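You operate a simulated robot arm through the tools that you are given. There is no shell and no other tool. Be economical: measure what you need, move in short steps, check, and stop when the job is done.

Carry out the task below with a simulated two-armed robot. There is one attempt and no reset: what you move stays moved.

JOB
Top the mister tank up to 1 L from the jug and set the damp to 80%.
Fine: mist off while the lid is open, on at the end; jug put back. Set down upright: measuring jug.

The check looks at the end state, three seconds after you hand in, the way a careful person would. Anything else that was tipped, shoved, dropped, spilled or broken makes it a failure. A push-on lid holds only when it is set on centred and level and pressed home; a screw cap is set on level and turned clockwise until tight.

ROBOT AND FRAMES
Two 7-joint arms with two-finger parallel grippers on one trunk, on a base that drives. Base frame: it is fixed to the floor where the robot stands at the start and does not move with it; the origin is under the middle of the robot, x ahead of it, y to its left, z up. Lengths are in m, angles in rad, forces in N, time in s.
The left shoulder is at the start at [0.07, 0.188, 1.328], the right one opposite. With the tool pointing down near the work surface each hand reaches from about 0.16 to 0.74 m from the robot's upright axis, wherever it stands, measured 20 degrees to its own side. Places, roughly: blue dial [0.8, 0.1, 1.2]; blue switch [0.8, 0.1, 1.1]; blue tank lid [0.5, 0.2, 1]; cold store [1.1, 1.5, 1.2]; fan knob [0.8, 0.1, 1]; green dial [1, 0, 1.2]; green switch [0.9, 0, 1.1]; mister tank [0.6, 0.2, 1]; orange switch [1, 0, 1]; white switch [1, -0.1, 1.1]. Payload 3.91 kg a hand.
Tool frame (each hand has its own): the origin (TCP) lies between the finger pads and is the grasp point; the fingertips stand 0.03 m ahead of it; z points along the fingers, y is the line along which they close. Largest opening 0.11 m; finger width 0.02, thickness 0.01; the body of the gripper, 0.048 by 0.112 m, starts 0.055 m behind the TCP.
Orientation is that of the tool frame in the base frame, as a unit quaternion [w, x, y, z]. With the fingers straight down and closing along the base's y, the tool's x points along the base's -x, its y along +y and its z along -z.

CONTROLS
- The arms move only by the tool send_rows. It takes "left_steps", "right_steps" or both (then of equal length, played together; a hand with none holds still); each is a list of rows, each an object (a shift or turn left out is 0, a gripper value left out holds the last) with "translation": the shift along the base's x, y, z in units of 250 mm (1.0 is 250 mm), a list of three; "delta_rot": the turn, a rotation vector about the base's x, y, z in units of 60 degrees (1.0 is 60 degrees), a list of three; "jaw": the finger opening in m, from 0 to 0.11. In form: [{"translation": [dx, dy, dz], "delta_rot": [wx, wy, wz], "jaw": jaw}, ...]. A call has 1 to 10 rows; each row is the pose to reach, as a shift and turn from the pose commanded when the call began. A call with a number of a shift or a turn outside -1 to 1 is refused whole. Each row takes 0.2 s and may step no farther than 0.05 m and 0.15 rad from the row before; otherwise, or with a gripper value out of range, the whole call is refused. A pose out of reach is approached as far as the arm can. The call stops where the force on the tool passes 40 N (or 10 N more than at its start, if that is more) or the arm is blocked; 0.2 s more then pass. The fingers move at their own pace (about 0.072 m/s each) and stop on an object; they squeeze with about 30 N. The grip force told is the motor's: it shows also when the fingers shut on nothing. Time passes only in rows, and 0.2 s behind the last, so rows that repeat a pose let the fingers close. It gives the time, the measured TCP pose, the force on the tool (base axes), the opening and the grip force at its end, in the units of the frame above (readings bear some noise), with the torque about the TCP (base axes, N m) and any sound that the robot's microphone picked up.
- Cameras (640 x 400 px; columns grow to the right, rows downward): "scene" is now at [0.1309, 0.0282, 1.5507]; the picture's right is [0.33, -0.94, 0.00], its down [-0.60, -0.21, -0.77] and it looks along [0.73, 0.26, -0.63] (base axes); focal length 242 px, centre (320, 200). "left" rides on the left gripper at [0.072, -0.017, -0.103] in its tool frame; the picture's right is [0.23, 0.97, 0.00], its down [-0.76, 0.18, -0.62] and it looks along [-0.61, 0.14, 0.78] (tool axes); focal length 222 px, centre (320, 200). "right" rides on the right gripper at [0.072, 0.017, -0.103] in its tool frame; the picture's right is [-0.23, 0.97, 0.00], its down [-0.76, -0.18, -0.62] and it looks along [-0.61, -0.14, 0.78] (tool axes); focal length 222 px, centre (320, 200). There is no depth. A picture from a camera that has moved, and an enlarged one, comes with that camera's place and axes in the base frame and with its lens.
- grab_frame(camera): a new picture of that camera. No time passes.
- lift_body(by): slides the trunk up (or, below 0, down) by that many m; the arms and the scene camera ride with it, the base frame stays. It gives what a move gives, with no picture.
- drive_base(legs): drives the robot by 1 to 6 legs, each [ahead, turn to the left] in m and rad, along the robot's own axes; the way and the turn of a leg run together, so that a leg with both is an arc; at most 1.5 m and 3.142 rad a leg. The arms and the cameras ride along, it lands a little off, and it stops where it bumps. It gives what a move gives.
- pan_tilt(pan, tilt): turns the head with the scene camera to pan (to the left, within 1.501 rad either way) and tilt (down, from -0.506 to 1.204), counted from straight ahead of the robot. It gives what a move gives.
- close_up(camera, box): a new picture of the part [left, top, right, bottom] of that camera's present view, enlarged. No time passes.
- finish_job(): hands the job in; it is judged then, once.

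Work in short steps. Places have to be worked out from the pictures, the camera data and where the tool is seen: move nearer, look again, correct. Check each grasp and each placing, and mend what went wrong. You have 120 turns and 88 pictures in all, those below and enlarged ones among them. Open the grippers and draw the arms clear of the work before you hand the job in, unless the task says otherwise; then end with one line.

The tools are called after "Call:" as name(argument=value, ...) on one line, values as JSON. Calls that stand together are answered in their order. send_rows: Moves the arms, as the interface text tells. Its arguments: {"type":"object","properties":{"left_steps":{"type":"array","items":{"type":"object","properties":{"translation":{"type":"array","items":{"type":"number"}},"delta_rot":{"type":"array","items":{"type":"number"}},"jaw":{"type":"number"}}}},"right_steps":{"type":"array","items":{"type":"object","properties":{"translation":{"type":"array","items":{"type":"number"}},"delta_rot":{"type":"array","items":{"type":"number"}},"jaw":{"type":"number"}}}}},"required":[]} The other tools are called the same way: lift_body (by) slides the trunk up or down; drive_base (legs) drives the base; pan_tilt (pan, tilt) turns the head that bears the scene camera; grab_frame (camera) takes a picture; close_up (camera, box) takes an enlarged picture of a part of a camera's view; finish_job () hands the job in.

At the start:

```text
time_s: 0.0
left_ee_pos: [0.4636, 0.3143, 1.3308]
left_tcp_rot: [0.0, 0.0, 1.0, 0.0]
left_force: [0.4, -0.3, -0.4]
left_moment: [0.01, -0.08, 0.01]
left_gripper_width: 0.1101
left_finger_force: 0.2
right_ee_pos: [0.4527, -0.0676, 1.37]
right_tcp_rot: [-0.001, -0.001, 1.0, 0.001]
right_force: [0.0, -0.1, 0.1]
right_moment: [-0.04, -0.04, 0.01]
right_gripper_width: 0.1102
right_finger_force: 0.0
trunk travel left (down, up): [-0.838, 0.102]
robot x, y, heading: [-0.0001, 0.0045, 0.002]
head pan, tilt: [0.337, 0.686]
```

scene: 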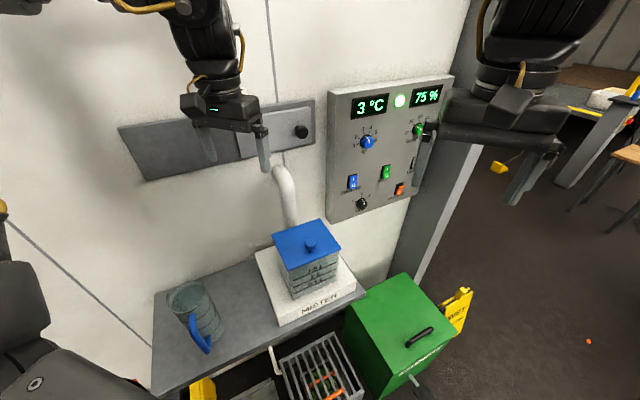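
right: 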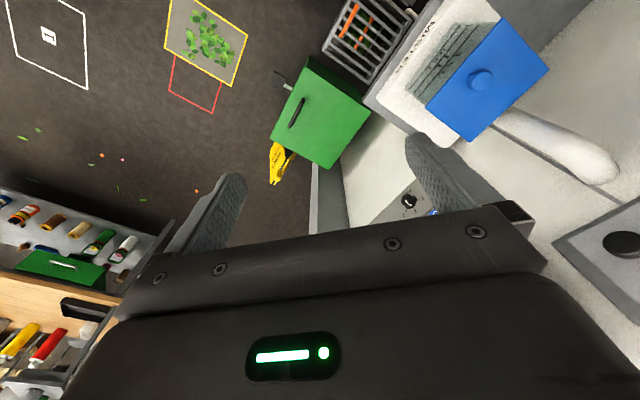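
left: 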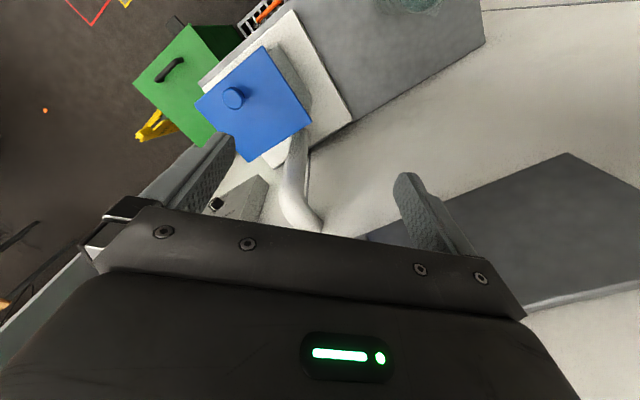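

The panel, the tank with its blue lid and the jug are all in view. I'll enlarge the panel and the tank/jug area to read labels.

Call:
close_up(camera="scene", box=[310, 70, 470, 220])

Call:
close_up(camera="scene", box=[150, 210, 370, 360])

```text
2.67 times, centred on (390, 145) of scene
camera zoom: at [0.1309, 0.0282, 1.5507], right [0.33, -0.94, 0.0], down [-0.6, -0.21, -0.77], along [0.73, 0.26, -0.63], focal length 644 px, centre (133, 347)
```

zoom: 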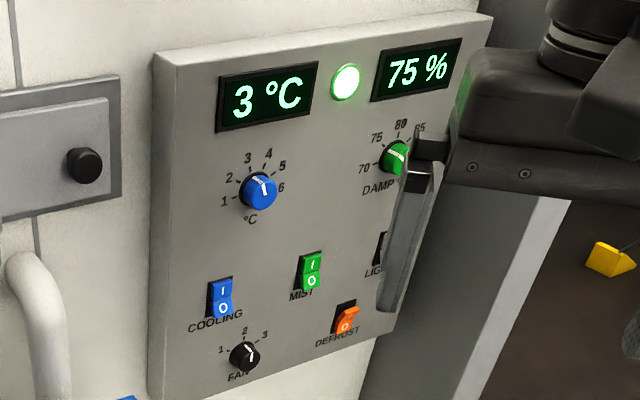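

```text
2.67 times, centred on (260, 285) of scene
camera zoom: at [0.1309, 0.0282, 1.5507], right [0.33, -0.94, 0.0], down [-0.6, -0.21, -0.77], along [0.73, 0.26, -0.63], focal length 644 px, centre (480, -27)
```

zoom: 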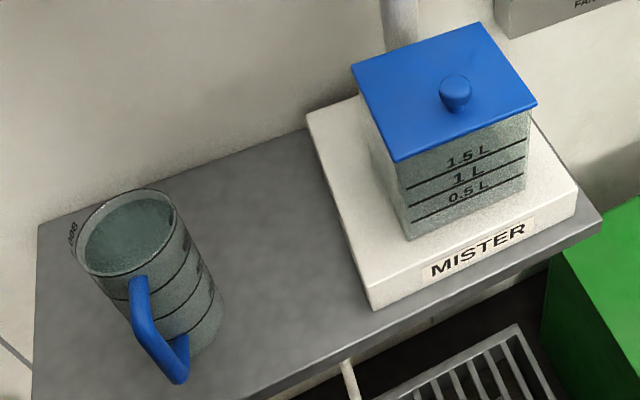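

The wall runs at about 45° (normal toward me ≈ (-0.7,-0.7)). Green dial = DAMP at 75, green switch = MIST. I'll turn the base left about 0.6 rad so both arms reach comfortably, then look again.

Call:
drive_base(legs=[[0, 0.6]])

Call:
pan_tilt(pan=-0.1, tilt=0.65)

Call:
grab_frame(camera="scene")

```text
time_s: 2.0
left_ee_pos: [0.2071, 0.5193, 1.3302]
left_tcp_rot: [0.0, -0.294, 0.956, 0.0]
left_force: [0.4, -0.1, 0.0]
left_moment: [0.0, 0.01, -0.02]
left_gripper_width: 0.1101
left_finger_force: 0.0
right_ee_pos: [0.4131, 0.198, 1.3678]
right_tcp_rot: [-0.001, -0.295, 0.955, 0.0]
right_force: [0.0, -0.3, -0.6]
right_moment: [0.02, 0.0, 0.0]
right_gripper_width: 0.1098
right_finger_force: 0.2
trunk travel left (down, up): [-0.838, 0.102]
robot x, y, heading: [-0.0061, -0.0001, 0.595]
head pan, tilt: [0.337, 0.686]
```

```text
time_s: 2.9
left_ee_pos: [0.206, 0.5207, 1.3301]
left_tcp_rot: [0.0, -0.295, 0.956, -0.001]
left_force: [0.4, 1.7, 0.7]
left_moment: [0.0, 0.02, -0.01]
left_gripper_width: 0.1099
left_finger_force: 0.2
right_ee_pos: [0.4126, 0.1991, 1.3679]
right_tcp_rot: [-0.001, -0.295, 0.956, -0.001]
right_force: [0.6, -0.2, -0.2]
right_moment: [-0.01, 0.01, 0.0]
right_gripper_width: 0.1098
right_finger_force: 0.0
trunk travel left (down, up): [-0.838, 0.102]
robot x, y, heading: [0.0016, 0.0016, 0.591]
head pan, tilt: [-0.099, 0.649]
```

```text
82 pictures are left
camera scene: at [0.1173, 0.0699, 1.5539], right [0.48, -0.88, 0.0], down [-0.53, -0.29, -0.8], along [0.7, 0.38, -0.6], focal length 242 px, centre (320, 200)
```

scene: 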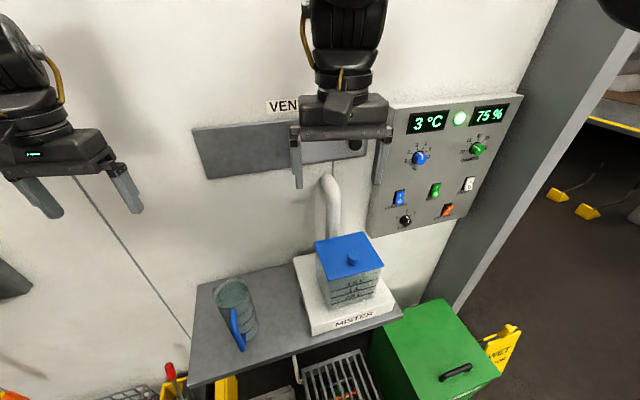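

Call:
close_up(camera="scene", box=[365, 90, 525, 240])

Call:
close_up(camera="scene", box=[290, 220, 410, 340])

Call:
close_up(camera="scene", box=[190, 260, 290, 360])

```text
2.67 times, centred on (445, 165) of scene
camera zoom: at [0.1173, 0.0699, 1.5539], right [0.48, -0.88, 0.0], down [-0.53, -0.29, -0.8], along [0.7, 0.38, -0.6], focal length 644 px, centre (-13, 293)
```

zoom: 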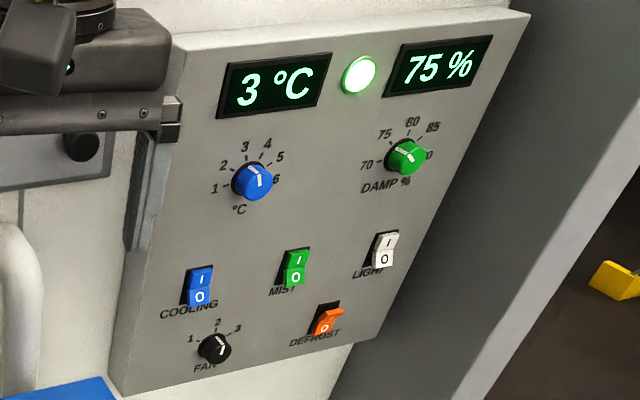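

```text
3.33 times, centred on (350, 280) of scene
camera zoom: at [0.1173, 0.0699, 1.5539], right [0.48, -0.88, 0.0], down [-0.53, -0.29, -0.8], along [0.7, 0.38, -0.6], focal length 805 px, centre (220, -67)
```

zoom: 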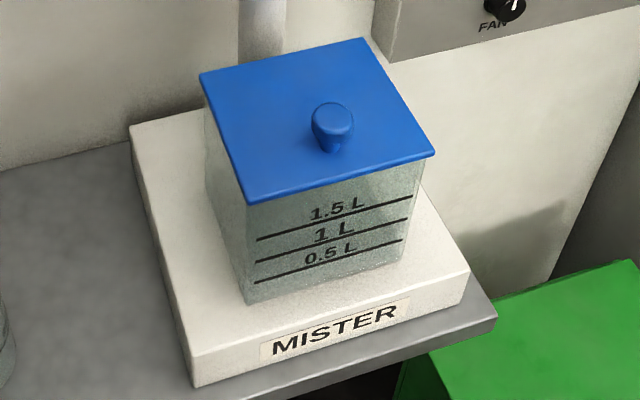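

```text
4.00 times, centred on (240, 310) of scene
camera zoom: at [0.1173, 0.0699, 1.5539], right [0.48, -0.88, 0.0], down [-0.53, -0.29, -0.8], along [0.7, 0.38, -0.6], focal length 966 px, centre (640, -240)
```

zoom: 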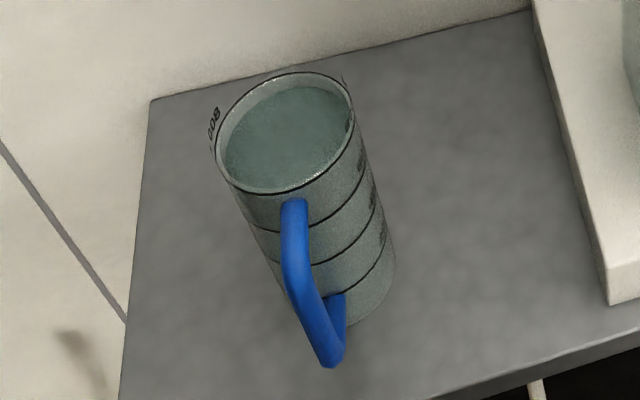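

Mist switch reads as on (I pressed, like cooling; defrost is tilted the other way = off). I'll get second viewpoints from the wrist cameras to triangulate jug and tank.

Call:
grab_frame(camera="left")

Call:
grab_frame(camera="right")

```text
78 pictures are left
camera left: at [0.1571, 0.4659, 1.4333], right [-0.74, 0.68, 0.0], down [0.53, 0.58, 0.62], along [0.42, 0.46, -0.78], focal length 222 px, centre (320, 200)
```

left: 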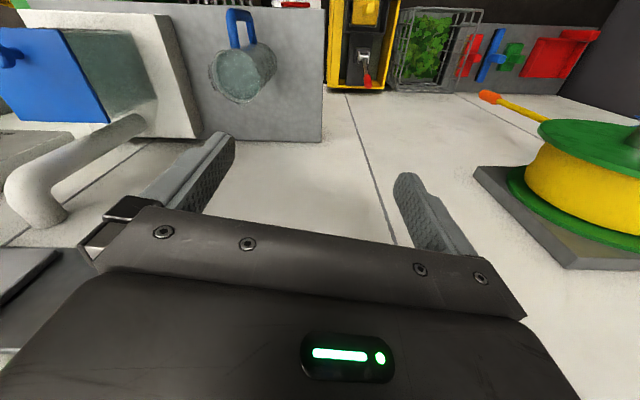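

```text
77 pictures are left
camera right: at [0.3433, 0.1711, 1.4716], right [-0.36, 0.93, 0.0], down [0.73, 0.28, 0.62], along [0.58, 0.22, -0.78], focal length 222 px, centre (320, 200)
```

right: 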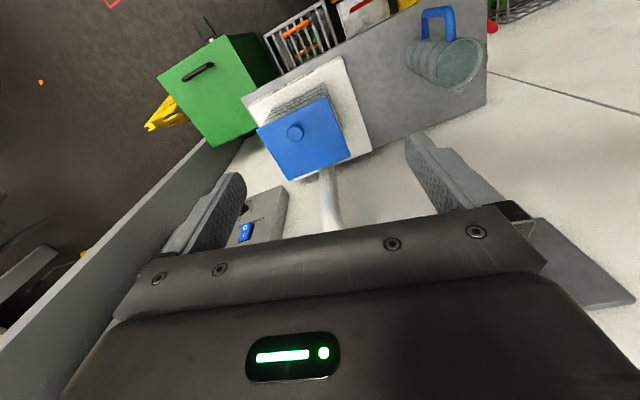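

Triangulated: jug rim centre ≈ (0.31,0.42,1.01), lid knob ≈ (0.50,0.18,1.09), blue switch ≈ (0.785,0.14,1.095), so mist switch ≈ (0.88,0.045,1.094), damp dial ≈ (0.94,-0.03,1.235). First I move the right hand to the right with fingers closed, squaring its yaw to the wall.

Call:
send_rows(right_steps=[{"translation": [0.09, -0.11, -0.03], "delta_rot": [0, 0, 0.03], "jaw": 0}, {"translation": [0.19, -0.23, -0.07], "delta_rot": [0, 0, 0.06]}, {"translation": [0.28, -0.34, -0.1], "delta_rot": [0, 0, 0.09]}, {"translation": [0.37, -0.46, -0.14], "delta_rot": [0, 0, 0.12]}, {"translation": [0.47, -0.57, -0.17], "delta_rot": [0, 0, 0.15]}, {"translation": [0.56, -0.69, -0.2], "delta_rot": [0, 0, 0.186]}])

```text
time_s: 4.3
left_ee_pos: [0.2077, 0.5189, 1.3305]
left_tcp_rot: [0.0, -0.295, 0.955, 0.0]
left_force: [-0.3, -0.2, -0.1]
left_moment: [-0.02, 0.02, 0.03]
left_gripper_width: 0.11
left_finger_force: 0.0
right_ee_pos: [0.5546, 0.0259, 1.3188]
right_tcp_rot: [0.0, -0.388, 0.922, -0.001]
right_force: [0.7, 0.3, -0.2]
right_moment: [0.0, -0.01, -0.01]
right_gripper_width: 0.0003
right_finger_force: 29.9
trunk travel left (down, up): [-0.838, 0.102]
robot x, y, heading: [-0.0033, 0.0011, 0.597]
head pan, tilt: [-0.099, 0.649]
```

Yaw is square to the wall. Now pitch the right hand so its fingers point horizontally into the wall.

Call:
send_rows(right_steps=[{"translation": [0, -0.03, -0.04], "delta_rot": [0.1, -0.1, 0]}, {"translation": [0, -0.06, -0.08], "delta_rot": [0.2, -0.2, 0]}, {"translation": [0, -0.09, -0.12], "delta_rot": [0.3, -0.3, 0]}, {"translation": [0, -0.12, -0.16], "delta_rot": [0.4, -0.4, 0]}, {"translation": [0, -0.15, -0.2], "delta_rot": [0.5, -0.5, 0]}, {"translation": [0, -0.18, -0.24], "delta_rot": [0.6, -0.6, 0]}, {"translation": [0, -0.21, -0.28], "delta_rot": [0.7, -0.7, 0]}, {"translation": [0, -0.24, -0.32], "delta_rot": [0.8, -0.8, 0]}, {"translation": [0, -0.27, -0.36], "delta_rot": [0.9, -0.9, 0]}, {"translation": [0, -0.3, -0.4], "delta_rot": [1.0, -1.0, 0]}])

Call:
grab_frame(camera="right")

Call:
grab_frame(camera="scene")

```text
time_s: 6.5
left_ee_pos: [0.2075, 0.5197, 1.3303]
left_tcp_rot: [0.0, -0.295, 0.955, 0.0]
left_force: [0.0, -1.1, 0.1]
left_moment: [-0.02, 0.0, 0.01]
left_gripper_width: 0.1099
left_finger_force: 0.1
right_ee_pos: [0.6018, -0.0582, 1.2042]
right_tcp_rot: [0.623, -0.287, 0.682, 0.255]
right_force: [0.6, -0.2, 1.3]
right_moment: [-0.04, 0.05, 0.07]
right_gripper_width: 0.0
right_finger_force: 30.1
right hand out of reach, approached as far as the arm can: row 5, 6, 7, 8, 9, 10
trunk travel left (down, up): [-0.838, 0.102]
robot x, y, heading: [-0.0024, 0.0017, 0.598]
head pan, tilt: [-0.099, 0.649]
```

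```text
76 pictures are left
camera right: at [0.5134, -0.1259, 1.1412], right [-0.68, 0.7, 0.22], down [-0.27, -0.51, 0.82], along [0.69, 0.5, 0.53], focal length 222 px, centre (320, 200)
```

right: 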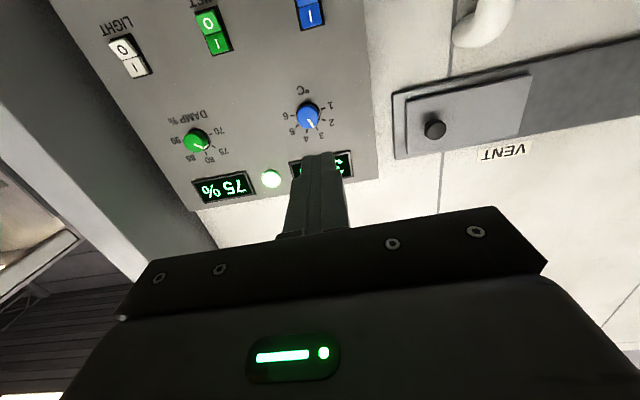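

```text
75 pictures are left
camera scene: at [0.1193, 0.0685, 1.5539], right [0.48, -0.88, 0.0], down [-0.53, -0.29, -0.8], along [0.7, 0.38, -0.61], focal length 242 px, centre (320, 200)
```

scene: 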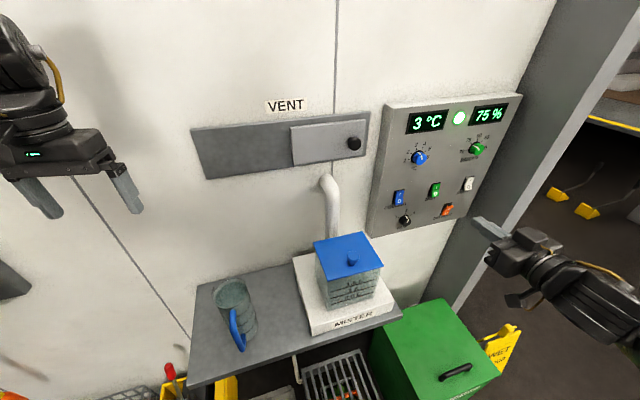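

The hand is horizontal and clear. Refined mist switch ≈ (0.895,0.046,1.08). I advance toward a stand-off in front of it and finish the pitch.

Call:
send_rows(right_steps=[{"translation": [0.12, 0.0, -0.08], "delta_rot": [0.02, -0.02, 0]}, {"translation": [0.24, 0.0, -0.16], "delta_rot": [0.04, -0.04, 0]}, {"translation": [0.36, 0.02, -0.24], "delta_rot": [0.06, -0.06, 0]}, {"translation": [0.48, 0.04, -0.32], "delta_rot": [0.06, -0.06, 0]}, {"translation": [0.6, 0.06, -0.4], "delta_rot": [0.06, -0.06, 0]}, {"translation": [0.7, 0.08, -0.5], "delta_rot": [0.06, -0.06, 0]}, {"translation": [0.8, 0.1, -0.6], "delta_rot": [0.06, -0.06, 0]}])

Call:
grab_frame(camera="right")

Call:
close_up(camera="scene", box=[365, 90, 525, 240])

```text
time_s: 8.1
left_ee_pos: [0.2091, 0.5199, 1.3286]
left_tcp_rot: [0.0, -0.295, 0.955, -0.001]
left_force: [-0.2, 0.2, -0.2]
left_moment: [0.0, -0.03, 0.03]
left_gripper_width: 0.1099
left_finger_force: 0.0
right_ee_pos: [0.8007, -0.0295, 1.0535]
right_tcp_rot: [0.653, -0.273, 0.654, 0.267]
right_force: [-0.6, -0.1, 0.9]
right_moment: [0.01, 0.03, -0.04]
right_gripper_width: 0.0
right_finger_force: 29.8
trunk travel left (down, up): [-0.838, 0.102]
robot x, y, heading: [0.0011, 0.0006, 0.596]
head pan, tilt: [-0.099, 0.649]
```

```text
74 pictures are left
camera right: at [0.7155, -0.0923, 0.9814], right [-0.69, 0.69, 0.22], down [-0.32, -0.56, 0.77], along [0.65, 0.46, 0.6], focal length 222 px, centre (320, 200)
```

right: 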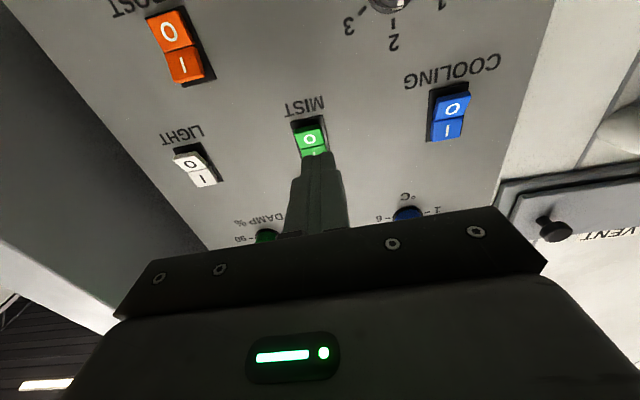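

```text
2.67 times, centred on (445, 165) of scene
camera zoom: at [0.119, 0.0698, 1.5538], right [0.48, -0.88, 0.0], down [-0.53, -0.29, -0.8], along [0.7, 0.38, -0.61], focal length 644 px, centre (-13, 293)
```

zoom: 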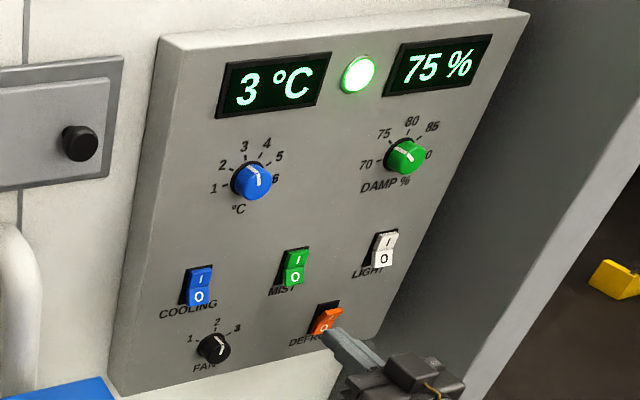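

TCP is (0.801,-0.030,1.054), pointing square at the panel. The O half of the mist switch is at about (0.898,0.048,1.067); I line up and press slowly along the normal.

Call:
send_rows(right_steps=[{"translation": [0.11, 0.07, 0.025]}, {"translation": [0.221, 0.142, 0.05]}, {"translation": [0.249, 0.17, 0.05]}, {"translation": [0.277, 0.198, 0.05]}, {"translation": [0.291, 0.212, 0.05]}, {"translation": [0.305, 0.226, 0.05]}, {"translation": [0.319, 0.24, 0.05]}])

Call:
close_up(camera="scene", box=[365, 90, 525, 240])

Call:
close_up(camera="right", box=[200, 20, 420, 220])

```text
time_s: 9.7
left_ee_pos: [0.2037, 0.5166, 1.332]
left_tcp_rot: [0.002, -0.294, 0.956, 0.001]
left_force: [0.0, -0.2, 0.7]
left_moment: [-0.02, 0.01, 0.0]
left_gripper_width: 0.1101
left_finger_force: 0.1
right_ee_pos: [0.8757, 0.0246, 1.0676]
right_tcp_rot: [0.653, -0.274, 0.654, 0.266]
right_force: [-17.8, -14.1, -3.5]
right_moment: [-0.05, -0.16, 0.13]
right_gripper_width: 0.0
right_finger_force: 30.3
trunk travel left (down, up): [-0.838, 0.102]
robot x, y, heading: [-0.0017, 0.0023, 0.596]
head pan, tilt: [-0.099, 0.649]
```

```text
2.67 times, centred on (445, 165) of scene
camera zoom: at [0.1143, 0.0651, 1.5543], right [0.48, -0.88, 0.0], down [-0.53, -0.29, -0.8], along [0.7, 0.38, -0.6], focal length 644 px, centre (-13, 293)
```

zoom: 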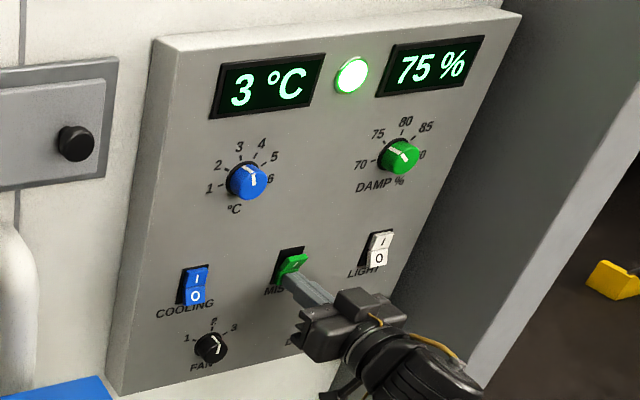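

```text
2.00 times, centred on (310, 120) of right
camera zoom: at [0.7909, -0.0381, 0.9953], right [-0.69, 0.69, 0.22], down [-0.32, -0.56, 0.77], along [0.65, 0.46, 0.61], focal length 444 px, centre (340, 360)
```

zoom: 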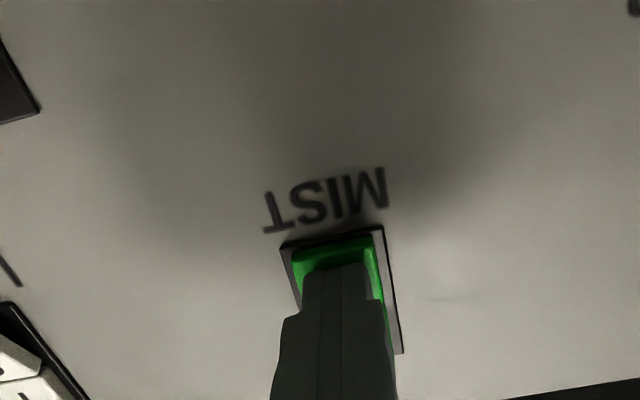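

Mist is off (rocker now tilted to O). I back off and go to a stand-off in front of the damp dial with the fingers half open.

Call:
send_rows(right_steps=[{"translation": [-0.114, -0.114, 0]}, {"translation": [-0.228, -0.228, 0.0], "jaw": 0.07}, {"translation": [-0.15, -0.28, 0.15]}, {"translation": [-0.07, -0.34, 0.31]}, {"translation": [0.01, -0.39, 0.47]}, {"translation": [0.093, -0.446, 0.618]}])

Call:
grab_frame(camera="right")

Call:
close_up(camera="scene", box=[405, 90, 525, 240])

```text
time_s: 11.1
left_ee_pos: [0.2083, 0.5206, 1.3294]
left_tcp_rot: [0.001, -0.295, 0.956, -0.001]
left_force: [0.2, -0.5, 1.1]
left_moment: [0.01, 0.0, 0.0]
left_gripper_width: 0.11
left_finger_force: 0.0
right_ee_pos: [0.9005, -0.0841, 1.2205]
right_tcp_rot: [0.653, -0.274, 0.654, 0.267]
right_force: [0.3, -0.2, -1.2]
right_moment: [-0.02, 0.01, 0.03]
right_gripper_width: 0.0698
right_finger_force: 0.1
trunk travel left (down, up): [-0.838, 0.102]
robot x, y, heading: [-0.0007, 0.0005, 0.594]
head pan, tilt: [-0.099, 0.649]
```

```text
70 pictures are left
camera right: at [0.8158, -0.1464, 1.1478], right [-0.69, 0.69, 0.22], down [-0.32, -0.56, 0.77], along [0.65, 0.46, 0.6], focal length 222 px, centre (320, 200)
```

right: 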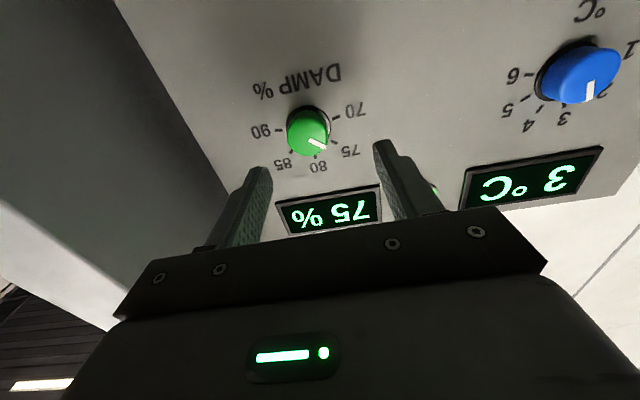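

```text
2.67 times, centred on (465, 165) of scene
camera zoom: at [0.1185, 0.0703, 1.5537], right [0.48, -0.88, 0.0], down [-0.53, -0.29, -0.8], along [0.7, 0.38, -0.61], focal length 644 px, centre (-67, 293)
```

zoom: 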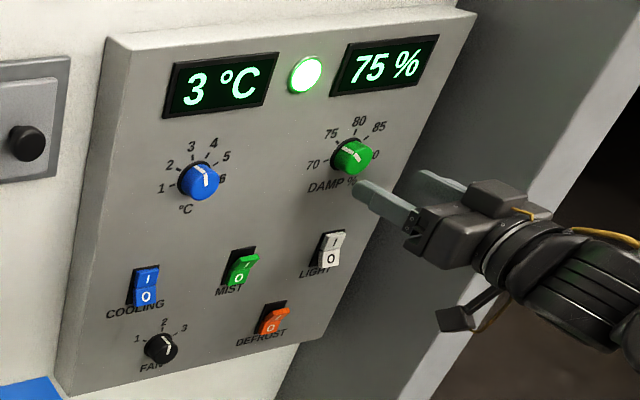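

Fingers straddle the dial axis, about 8 mm too far left. I correct laterally, advance so the pads overlap the knob, and look before gripping.

Call:
send_rows(right_steps=[{"translation": [0.023, -0.023, -0.008]}, {"translation": [0.09, 0.044, -0.008]}, {"translation": [0.14, 0.094, -0.008]}, {"translation": [0.176, 0.13, -0.008]}])

Call:
grab_frame(camera="right")

Call:
close_up(camera="scene", box=[445, 120, 525, 170])

```text
time_s: 12.1
left_ee_pos: [0.207, 0.5199, 1.3299]
left_tcp_rot: [0.0, -0.295, 0.956, 0.0]
left_force: [0.7, -0.4, -0.9]
left_moment: [-0.01, 0.03, -0.02]
left_gripper_width: 0.1099
left_finger_force: 0.0
right_ee_pos: [0.9439, -0.0502, 1.2198]
right_tcp_rot: [0.653, -0.274, 0.653, 0.268]
right_force: [0.9, -0.3, 0.6]
right_moment: [-0.01, 0.01, 0.01]
right_gripper_width: 0.0701
right_finger_force: 0.1
trunk travel left (down, up): [-0.838, 0.102]
robot x, y, heading: [-0.0014, 0.001, 0.598]
head pan, tilt: [-0.099, 0.649]
```

```text
68 pictures are left
camera right: at [0.8599, -0.1132, 1.1469], right [-0.69, 0.69, 0.22], down [-0.32, -0.56, 0.77], along [0.65, 0.46, 0.61], focal length 222 px, centre (320, 200)
```

right: 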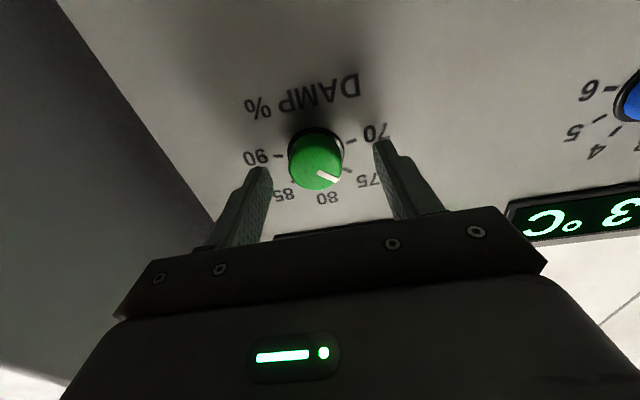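

```text
8.00 times, centred on (485, 145) of scene
camera zoom: at [0.1179, 0.0689, 1.5539], right [0.48, -0.88, 0.0], down [-0.53, -0.29, -0.8], along [0.7, 0.38, -0.6], focal length 1932 px, centre (-1000, 640)
```

zoom: 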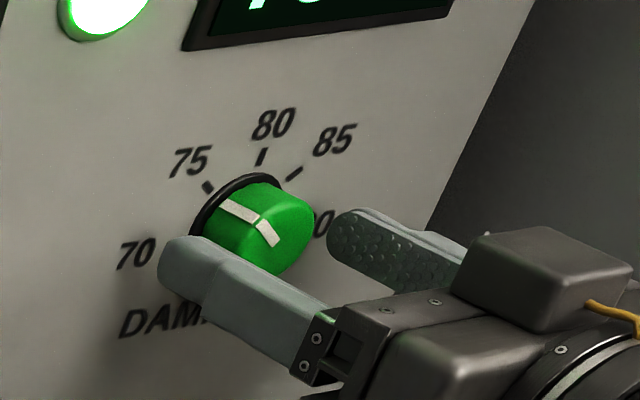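

The knob is taller than I thought, so the pads only overlap its front. I advance another 12 mm and close on it.

Call:
send_rows(right_steps=[{"translation": [0.025, 0.009, 0]}, {"translation": [0.042, 0.026, 0]}, {"translation": [0.042, 0.026, 0], "jaw": 0.0}, {"translation": [0.042, 0.026, 0]}, {"translation": [0.042, 0.026, 0]}])

Call:
grab_frame(camera="right")

```text
time_s: 13.3
left_ee_pos: [0.2071, 0.5197, 1.3287]
left_tcp_rot: [0.001, -0.295, 0.956, -0.002]
left_force: [0.7, -0.1, -0.3]
left_moment: [-0.01, 0.01, 0.04]
left_gripper_width: 0.1102
left_finger_force: 0.1
right_ee_pos: [0.9557, -0.0441, 1.2187]
right_tcp_rot: [0.654, -0.273, 0.654, 0.266]
right_force: [-1.7, 0.5, -0.9]
right_moment: [0.05, -0.05, 0.74]
right_gripper_width: 0.0356
right_finger_force: 45.2
trunk travel left (down, up): [-0.838, 0.102]
robot x, y, heading: [-0.0007, 0.0015, 0.596]
head pan, tilt: [-0.099, 0.649]
```

```text
66 pictures are left
camera right: at [0.8717, -0.1066, 1.1469], right [-0.69, 0.69, 0.22], down [-0.32, -0.56, 0.77], along [0.65, 0.46, 0.61], focal length 222 px, centre (320, 200)
```

right: 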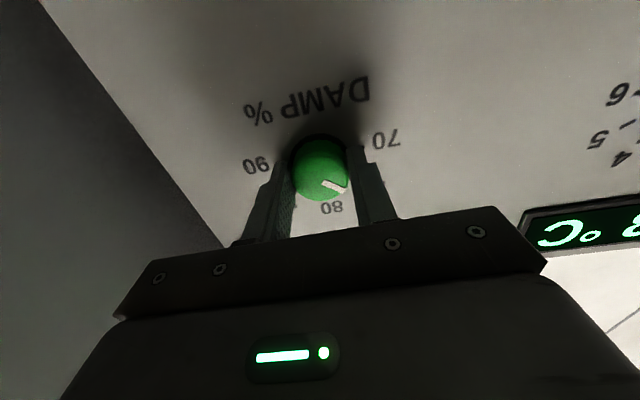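

Firmly gripped (35.6 mm). Turn clockwise about the wall normal by about 40° and check the display.

Call:
send_rows(right_steps=[{"delta_rot": [0.0945, 0.0945, 0]}, {"delta_rot": [0.189, 0.189, 0]}, {"delta_rot": [0.2835, 0.2835, 0]}, {"delta_rot": [0.378, 0.378, 0]}, {"delta_rot": [0.4725, 0.4725, 0]}, {"delta_rot": [0.4725, 0.4725, 0]}])

Call:
close_up(camera="scene", box=[445, 90, 525, 170])

Call:
close_up(camera="right", box=[240, 80, 420, 220])

```text
time_s: 14.7
left_ee_pos: [0.2071, 0.5207, 1.3298]
left_tcp_rot: [0.001, -0.295, 0.956, -0.001]
left_force: [0.2, 0.6, -0.2]
left_moment: [-0.01, 0.02, -0.01]
left_gripper_width: 0.1099
left_finger_force: 0.1
right_ee_pos: [0.9559, -0.0437, 1.2191]
right_tcp_rot: [0.521, -0.034, 0.708, 0.476]
right_force: [-7.7, 1.3, -6.7]
right_moment: [0.17, -0.15, 0.24]
right_gripper_width: 0.0354
right_finger_force: 45.1
trunk travel left (down, up): [-0.838, 0.102]
robot x, y, heading: [0.0012, -0.0013, 0.597]
head pan, tilt: [-0.099, 0.649]
```

```text
5.00 times, centred on (485, 130) of scene
camera zoom: at [0.1175, 0.0696, 1.5538], right [0.48, -0.88, 0.0], down [-0.53, -0.29, -0.8], along [0.7, 0.38, -0.6], focal length 1208 px, centre (-505, 550)
```

zoom: 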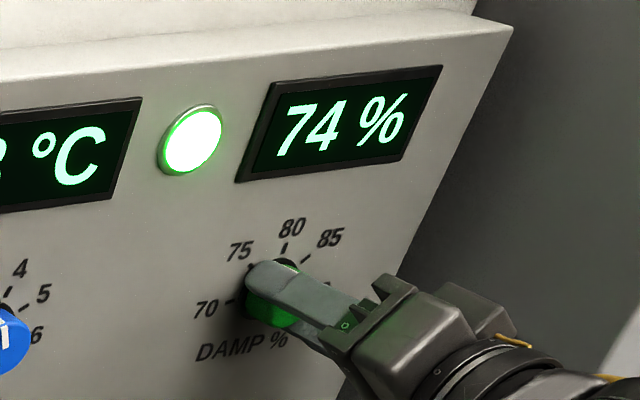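

```text
2.86 times, centred on (330, 150) of right
camera zoom: at [0.8411, -0.0761, 1.1748], right [-0.43, 0.43, 0.8], down [0.0, -0.88, 0.47], along [0.9, 0.21, 0.37], focal length 635 px, centre (291, 343)
```

zoom: 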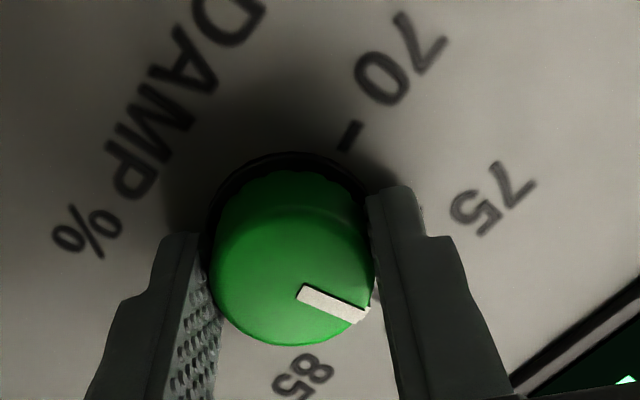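

The display is the measured value (now 74 % with mist off), so I must judge by the pointer. I release and back off to see it against the ticks.

Call:
send_rows(right_steps=[{"jaw": 0.07}, {"jaw": 0.07}, {"translation": [-0.08, -0.08, 0]}, {"translation": [-0.2, -0.2, 0]}, {"translation": [-0.3, -0.3, 0]}])

Call:
close_up(camera="scene", box=[445, 120, 525, 170])

Call:
grab_frame(camera="right")

```text
time_s: 15.9
left_ee_pos: [0.2066, 0.5197, 1.3298]
left_tcp_rot: [0.001, -0.296, 0.955, 0.0]
left_force: [0.2, -0.2, -1.0]
left_moment: [0.02, -0.02, 0.0]
left_gripper_width: 0.1098
left_finger_force: 0.0
right_ee_pos: [0.8805, -0.1196, 1.2181]
right_tcp_rot: [0.522, -0.034, 0.707, 0.476]
right_force: [0.7, -0.9, 0.4]
right_moment: [0.0, 0.0, -0.01]
right_gripper_width: 0.0701
right_finger_force: 0.1
trunk travel left (down, up): [-0.838, 0.102]
robot x, y, heading: [-0.0016, 0.0006, 0.601]
head pan, tilt: [-0.099, 0.649]
```

```text
8.00 times, centred on (485, 145) of scene
camera zoom: at [0.117, 0.0684, 1.554], right [0.48, -0.88, 0.0], down [-0.53, -0.29, -0.8], along [0.7, 0.38, -0.6], focal length 1932 px, centre (-1000, 640)
```

zoom: 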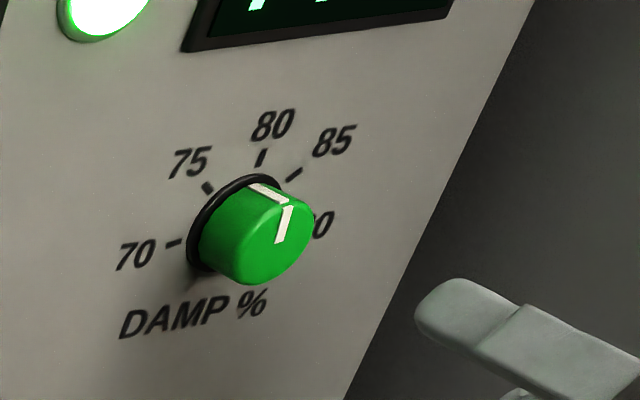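

```text
62 pictures are left
camera right: at [0.7648, -0.1522, 1.1736], right [-0.43, 0.43, 0.8], down [0.0, -0.88, 0.47], along [0.9, 0.2, 0.38], focal length 222 px, centre (320, 200)
```

right: 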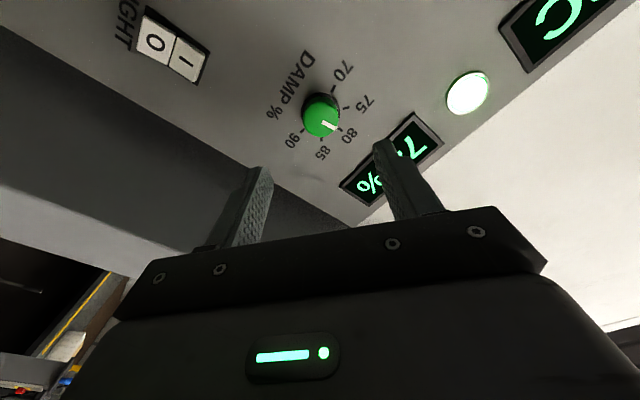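

Call:
close_up(camera="right", box=[260, 60, 390, 160])

```text
4.00 times, centred on (325, 110) of right
camera zoom: at [0.7648, -0.1522, 1.1736], right [-0.43, 0.43, 0.8], down [0.0, -0.88, 0.47], along [0.9, 0.2, 0.38], focal length 888 px, centre (300, 560)
```

zoom: 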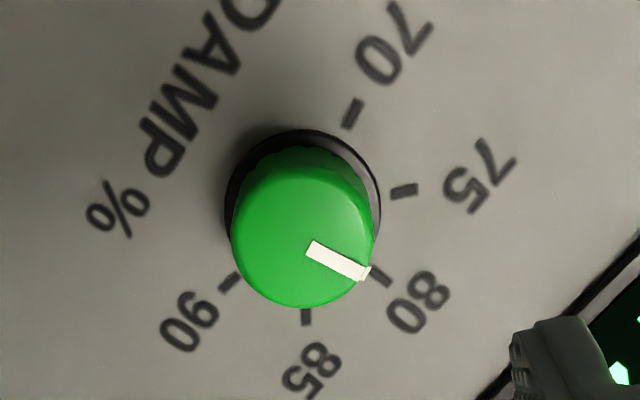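

Pointer is about 15° short of 80 (both views agree). I re-grip and turn roughly 17° more.

Call:
send_rows(right_steps=[{"translation": [0.1, 0.1, 0]}, {"translation": [0.2, 0.2, 0]}, {"translation": [0.3, 0.3, 0]}, {"translation": [0.3, 0.3, 0], "jaw": 0}, {"translation": [0.3, 0.3, 0]}, {"translation": [0.3, 0.3, 0]}, {"translation": [0.3, 0.3, 0], "delta_rot": [0.07, 0.07, 0]}, {"translation": [0.3, 0.3, 0], "delta_rot": [0.14, 0.14, 0]}, {"translation": [0.3, 0.3, 0], "delta_rot": [0.2, 0.2, 0]}, {"translation": [0.3, 0.3, 0], "delta_rot": [0.2, 0.2, 0]}])

Call:
send_rows(right_steps=[{"jaw": 0.07}, {"jaw": 0.07}, {"translation": [-0.08, -0.08, 0]}, {"translation": [-0.2, -0.2, 0]}, {"translation": [-0.3, -0.3, 0]}])

Call:
close_up(camera="scene", box=[445, 120, 525, 170])

Call:
close_up(camera="right", box=[260, 60, 390, 160])

```text
time_s: 18.1
left_ee_pos: [0.2068, 0.5213, 1.3306]
left_tcp_rot: [0.0, -0.295, 0.955, -0.002]
left_force: [0.3, 0.2, 0.2]
left_moment: [0.01, 0.02, 0.02]
left_gripper_width: 0.1102
left_finger_force: 0.2
right_ee_pos: [0.9566, -0.0428, 1.2188]
right_tcp_rot: [0.445, 0.069, 0.705, 0.549]
right_force: [-3.4, 2.7, -1.0]
right_moment: [-0.2, 0.18, 0.83]
right_gripper_width: 0.0356
right_finger_force: 44.9
trunk travel left (down, up): [-0.838, 0.102]
robot x, y, heading: [0.0042, 0.0001, 0.596]
head pan, tilt: [-0.099, 0.649]
```

```text
time_s: 19.3
left_ee_pos: [0.2051, 0.5193, 1.3298]
left_tcp_rot: [0.001, -0.294, 0.956, 0.001]
left_force: [0.0, -0.2, -1.5]
left_moment: [0.0, 0.0, -0.01]
left_gripper_width: 0.1099
left_finger_force: 0.1
right_ee_pos: [0.8814, -0.1204, 1.2207]
right_tcp_rot: [0.447, 0.07, 0.704, 0.548]
right_force: [-0.1, -0.3, 0.4]
right_moment: [0.01, -0.01, 0.02]
right_gripper_width: 0.0701
right_finger_force: 0.1
trunk travel left (down, up): [-0.838, 0.102]
robot x, y, heading: [0.0024, 0.0013, 0.6]
head pan, tilt: [-0.099, 0.649]
```

```text
8.00 times, centred on (485, 145) of scene
camera zoom: at [0.1169, 0.0684, 1.554], right [0.48, -0.88, 0.0], down [-0.53, -0.29, -0.8], along [0.7, 0.38, -0.6], focal length 1932 px, centre (-1000, 640)
```

zoom: 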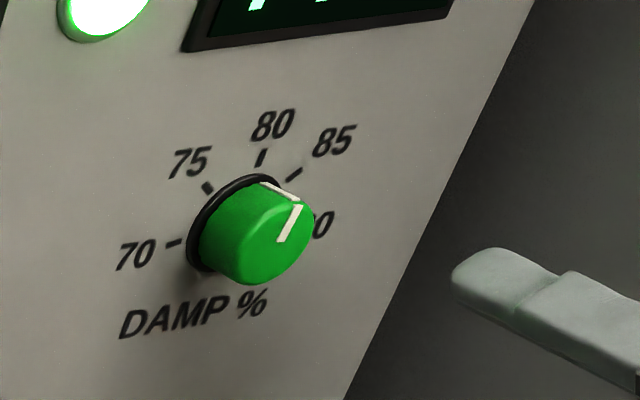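

```text
4.00 times, centred on (325, 110) of right
camera zoom: at [0.7597, -0.145, 1.1945], right [-0.25, 0.25, 0.94], down [0.08, -0.96, 0.27], along [0.97, 0.14, 0.22], focal length 888 px, centre (300, 560)
```

zoom: 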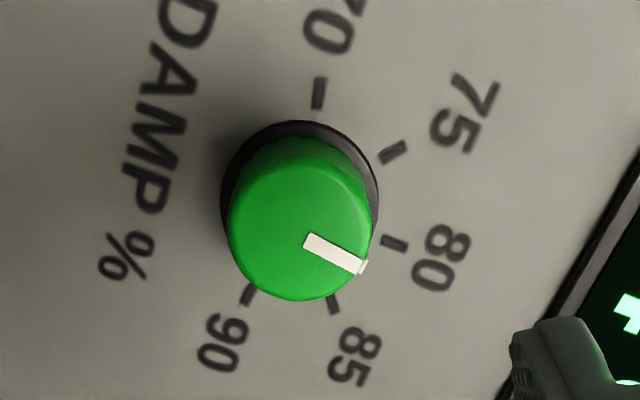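

Pointer now lies exactly along the 80 tick. Now unroll the right hand while backing away from the panel.

Call:
send_rows(right_steps=[{"translation": [-0.06, -0.03, 0.02], "delta_rot": [-0.09, -0.09, 0]}, {"translation": [-0.12, -0.06, 0.04], "delta_rot": [-0.18, -0.18, 0]}, {"translation": [-0.18, -0.08, 0.06], "delta_rot": [-0.27, -0.27, 0]}, {"translation": [-0.24, -0.1, 0.08], "delta_rot": [-0.36, -0.36, 0]}, {"translation": [-0.3, -0.1, 0.1], "delta_rot": [-0.45, -0.45, 0]}, {"translation": [-0.36, -0.1, 0.12], "delta_rot": [-0.54, -0.54, 0]}, {"translation": [-0.42, -0.1, 0.14], "delta_rot": [-0.62, -0.62, 0]}, {"translation": [-0.48, -0.1, 0.16], "delta_rot": [-0.6726, -0.6726, 0]}])

```text
time_s: 21.1
left_ee_pos: [0.2065, 0.52, 1.3301]
left_tcp_rot: [0.0, -0.295, 0.955, -0.001]
left_force: [-0.1, -0.3, 0.2]
left_moment: [0.0, -0.03, 0.0]
left_gripper_width: 0.1101
left_finger_force: 0.1
right_ee_pos: [0.7594, -0.1429, 1.2599]
right_tcp_rot: [0.654, -0.273, 0.653, 0.266]
right_force: [-0.2, -0.1, 0.2]
right_moment: [-0.01, 0.02, 0.0]
right_gripper_width: 0.0701
right_finger_force: 0.0
trunk travel left (down, up): [-0.838, 0.102]
robot x, y, heading: [-0.0031, 0.0037, 0.598]
head pan, tilt: [-0.099, 0.649]
```

Now pitch back to fingers-down while moving toward a place near the tank.

Call:
send_rows(right_steps=[{"translation": [-0.06, 0.03, 0.02], "delta_rot": [-0.1, 0.1, 0]}, {"translation": [-0.12, 0.06, 0.04], "delta_rot": [-0.2, 0.2, 0]}, {"translation": [-0.18, 0.09, 0.06], "delta_rot": [-0.3, 0.3, 0]}, {"translation": [-0.24, 0.12, 0.08], "delta_rot": [-0.4, 0.4, 0]}, {"translation": [-0.3, 0.17, 0.1], "delta_rot": [-0.5, 0.5, 0]}, {"translation": [-0.36, 0.22, 0.1], "delta_rot": [-0.6, 0.6, 0]}, {"translation": [-0.43, 0.27, 0.1], "delta_rot": [-0.7, 0.7, 0]}, {"translation": [-0.5, 0.33, 0.1], "delta_rot": [-0.8, 0.8, 0]}, {"translation": [-0.57, 0.4, 0.1], "delta_rot": [-0.9, 0.9, 0]}, {"translation": [-0.64, 0.48, 0.1], "delta_rot": [-1.0, 1.0, 0]}])

Call:
grab_frame(camera="right")

```text
time_s: 23.3
left_ee_pos: [0.2051, 0.5235, 1.3291]
left_tcp_rot: [-0.001, -0.295, 0.956, -0.003]
left_force: [0.0, 0.1, -0.1]
left_moment: [-0.03, 0.03, 0.03]
left_gripper_width: 0.1099
left_finger_force: 0.1
right_ee_pos: [0.5986, -0.02, 1.287]
right_tcp_rot: [0.039, -0.385, 0.922, 0.014]
right_force: [0.2, 0.5, 0.6]
right_moment: [-0.05, 0.02, -0.02]
right_gripper_width: 0.07
right_finger_force: 0.1
right hand out of reach, approached as far as the arm can: row 4
trunk travel left (down, up): [-0.838, 0.102]
robot x, y, heading: [0.0016, -0.0017, 0.596]
head pan, tilt: [-0.099, 0.649]
```

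```text
58 pictures are left
camera right: at [0.5297, -0.0658, 1.3827], right [-0.53, 0.84, 0.01], down [0.62, 0.38, 0.68], along [0.57, 0.38, -0.73], focal length 222 px, centre (320, 200)
```

right: 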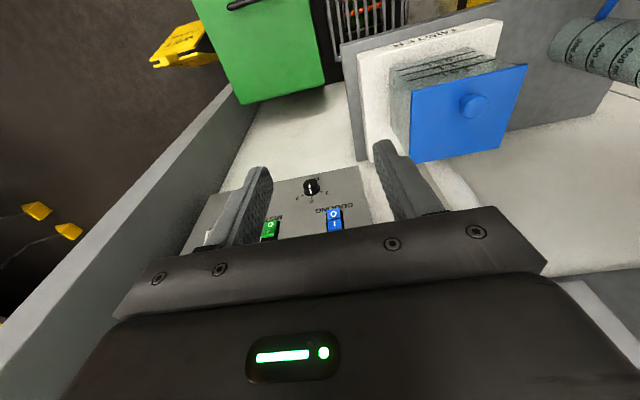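

The knob appears set toward the front of the lid, so it may be hinged at the back. I zoom in on the lid edges.

Call:
close_up(camera="right", box=[370, 20, 550, 180])

Call:
close_up(camera="left", box=[0, 0, 180, 140])

```text
2.50 times, centred on (460, 100) of right
camera zoom: at [0.5297, -0.0658, 1.3827], right [-0.53, 0.84, 0.01], down [0.62, 0.38, 0.68], along [0.57, 0.38, -0.73], focal length 555 px, centre (-30, 450)
```

zoom: 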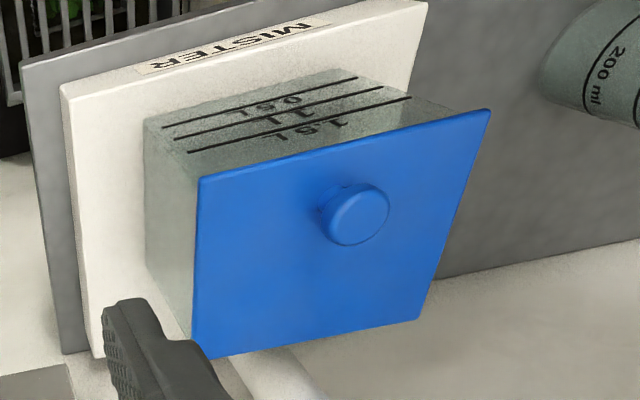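

```text
2.86 times, centred on (90, 70) of left
camera zoom: at [0.1558, 0.4696, 1.432], right [-0.74, 0.68, 0.0], down [0.53, 0.58, 0.62], along [0.42, 0.46, -0.78], focal length 635 px, centre (977, 571)
```

zoom: 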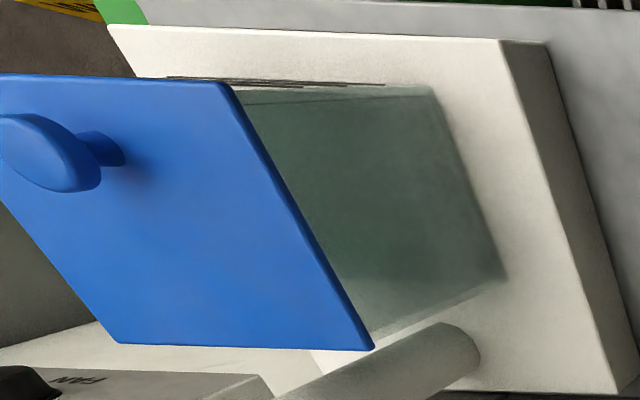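

The knob sits ~3 cm from the lid's front edge, so it's a hinged lid with the hinge at the back. Knob top ≈ (0.510,0.185,1.068). I move the right hand above it, fingers vertical and closing along the wall direction.

Call:
send_rows(right_steps=[{"translation": [-0.05, 0.12, -0.05], "delta_rot": [-0.02, 0.02, 0]}, {"translation": [-0.1, 0.25, -0.1], "delta_rot": [-0.04, 0.04, 0]}, {"translation": [-0.16, 0.38, -0.15], "delta_rot": [-0.057, 0.057, 0]}, {"translation": [-0.22, 0.52, -0.2], "delta_rot": [-0.057, 0.057, 0]}, {"translation": [-0.28, 0.66, -0.3], "delta_rot": [-0.057, 0.057, 0]}, {"translation": [-0.32, 0.76, -0.42], "delta_rot": [-0.057, 0.057, 0]}, {"translation": [-0.354, 0.82, -0.56], "delta_rot": [-0.057, 0.057, 0]}])

Call:
grab_frame(camera="right")

Call:
grab_frame(camera="scene")

```text
time_s: 24.9
left_ee_pos: [0.2076, 0.5192, 1.3301]
left_tcp_rot: [0.0, -0.294, 0.956, -0.001]
left_force: [-0.3, 1.0, 0.1]
left_moment: [0.0, 0.02, 0.0]
left_gripper_width: 0.11
left_finger_force: 0.2
right_ee_pos: [0.5116, 0.1815, 1.1429]
right_tcp_rot: [0.0, -0.386, 0.922, 0.001]
right_force: [0.4, -0.6, 0.3]
right_moment: [0.02, 0.01, -0.01]
right_gripper_width: 0.0701
right_finger_force: 0.0
trunk travel left (down, up): [-0.838, 0.102]
robot x, y, heading: [0.0008, -0.0028, 0.6]
head pan, tilt: [-0.099, 0.649]
```

```text
55 pictures are left
camera right: at [0.448, 0.14, 1.2463], right [-0.54, 0.84, 0.0], down [0.66, 0.42, 0.63], along [0.53, 0.34, -0.78], focal length 222 px, centre (320, 200)
```

right: 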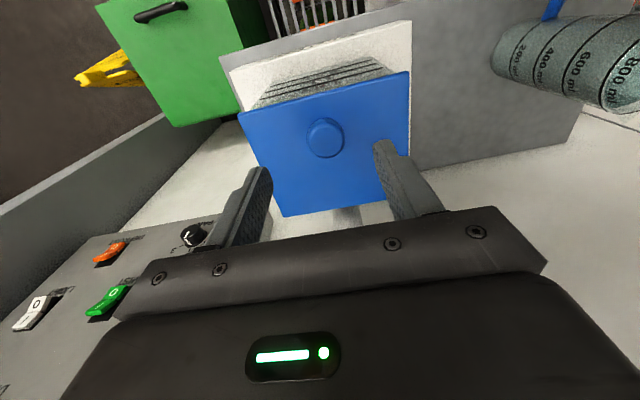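

```text
54 pictures are left
camera scene: at [0.1187, 0.0696, 1.5538], right [0.48, -0.88, 0.0], down [-0.53, -0.29, -0.8], along [0.7, 0.38, -0.61], focal length 242 px, centre (320, 200)
```

scene: 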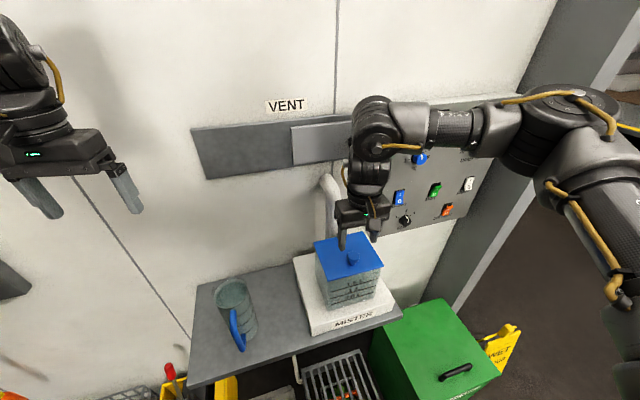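

Aligned over the knob within 4 mm. Descend to 1.08 and close.

Call:
send_rows(right_steps=[{"translation": [-0.008, 0.014, -0.1]}, {"translation": [-0.008, 0.014, -0.2]}, {"translation": [-0.008, 0.014, -0.25]}, {"translation": [-0.008, 0.014, -0.25], "jaw": 0}, {"translation": [-0.008, 0.014, -0.25]}, {"translation": [-0.008, 0.014, -0.25]}])

Call:
grab_frame(camera="right")

```text
time_s: 26.3
left_ee_pos: [0.2067, 0.5202, 1.3295]
left_tcp_rot: [0.0, -0.295, 0.956, -0.001]
left_force: [-0.6, -0.5, 0.2]
left_moment: [0.0, 0.0, 0.01]
left_gripper_width: 0.1099
left_finger_force: 0.1
right_ee_pos: [0.5096, 0.1856, 1.0812]
right_tcp_rot: [0.001, -0.387, 0.922, 0.0]
right_force: [-4.4, 2.3, 0.2]
right_moment: [0.12, 0.18, 0.06]
right_gripper_width: 0.0309
right_finger_force: 45.1
trunk travel left (down, up): [-0.838, 0.102]
robot x, y, heading: [-0.0012, -0.0013, 0.593]
head pan, tilt: [-0.099, 0.649]
```

```text
53 pictures are left
camera right: at [0.4467, 0.1445, 1.1845], right [-0.54, 0.84, 0.0], down [0.66, 0.42, 0.62], along [0.53, 0.34, -0.78], focal length 222 px, centre (320, 200)
```

right: 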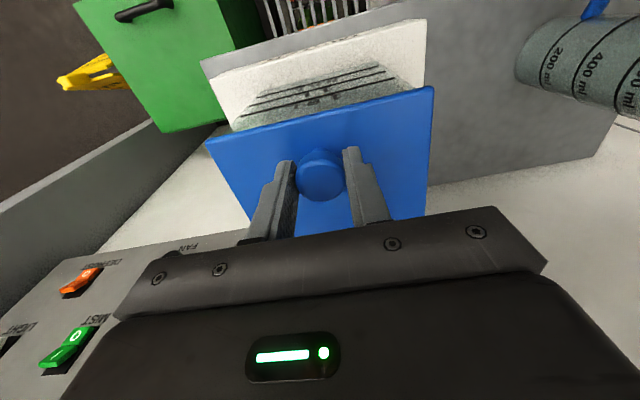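

Knob is held (31 mm). I lift 20 mm slowly to find whether it is hinged.

Call:
send_rows(right_steps=[{"translation": [0, 0, 0.02]}, {"translation": [0, 0, 0.04]}, {"translation": [0, 0, 0.06]}, {"translation": [0, 0, 0.08]}])

Call:
close_up(camera="scene", box=[290, 190, 410, 340])

```text
time_s: 27.3
left_ee_pos: [0.2087, 0.5247, 1.3273]
left_tcp_rot: [-0.001, -0.295, 0.955, -0.002]
left_force: [-0.5, -0.4, 0.3]
left_moment: [-0.02, 0.01, 0.03]
left_gripper_width: 0.1097
left_finger_force: 0.0
right_ee_pos: [0.5138, 0.189, 1.1002]
right_tcp_rot: [0.0, -0.388, 0.922, 0.0]
right_force: [1.8, 16.9, -19.8]
right_moment: [-0.49, 0.71, 0.0]
right_gripper_width: 0.0312
right_finger_force: 45.1
trunk travel left (down, up): [-0.838, 0.102]
robot x, y, heading: [-0.0015, 0.0005, 0.598]
head pan, tilt: [-0.099, 0.649]
```

```text
2.67 times, centred on (350, 265) of scene
camera zoom: at [0.1208, 0.0754, 1.5532], right [0.48, -0.88, 0.0], down [-0.53, -0.29, -0.79], along [0.7, 0.38, -0.61], focal length 644 px, centre (240, 27)
```

zoom: 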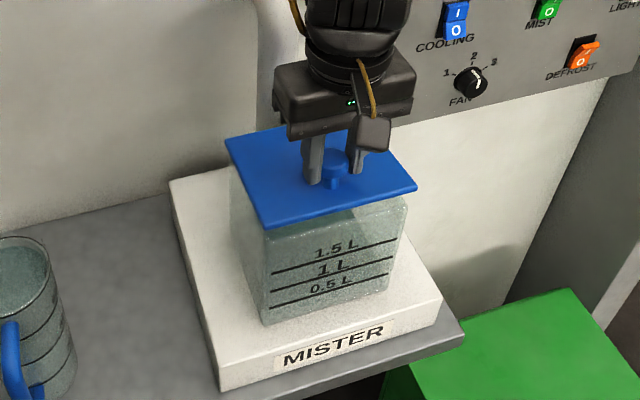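

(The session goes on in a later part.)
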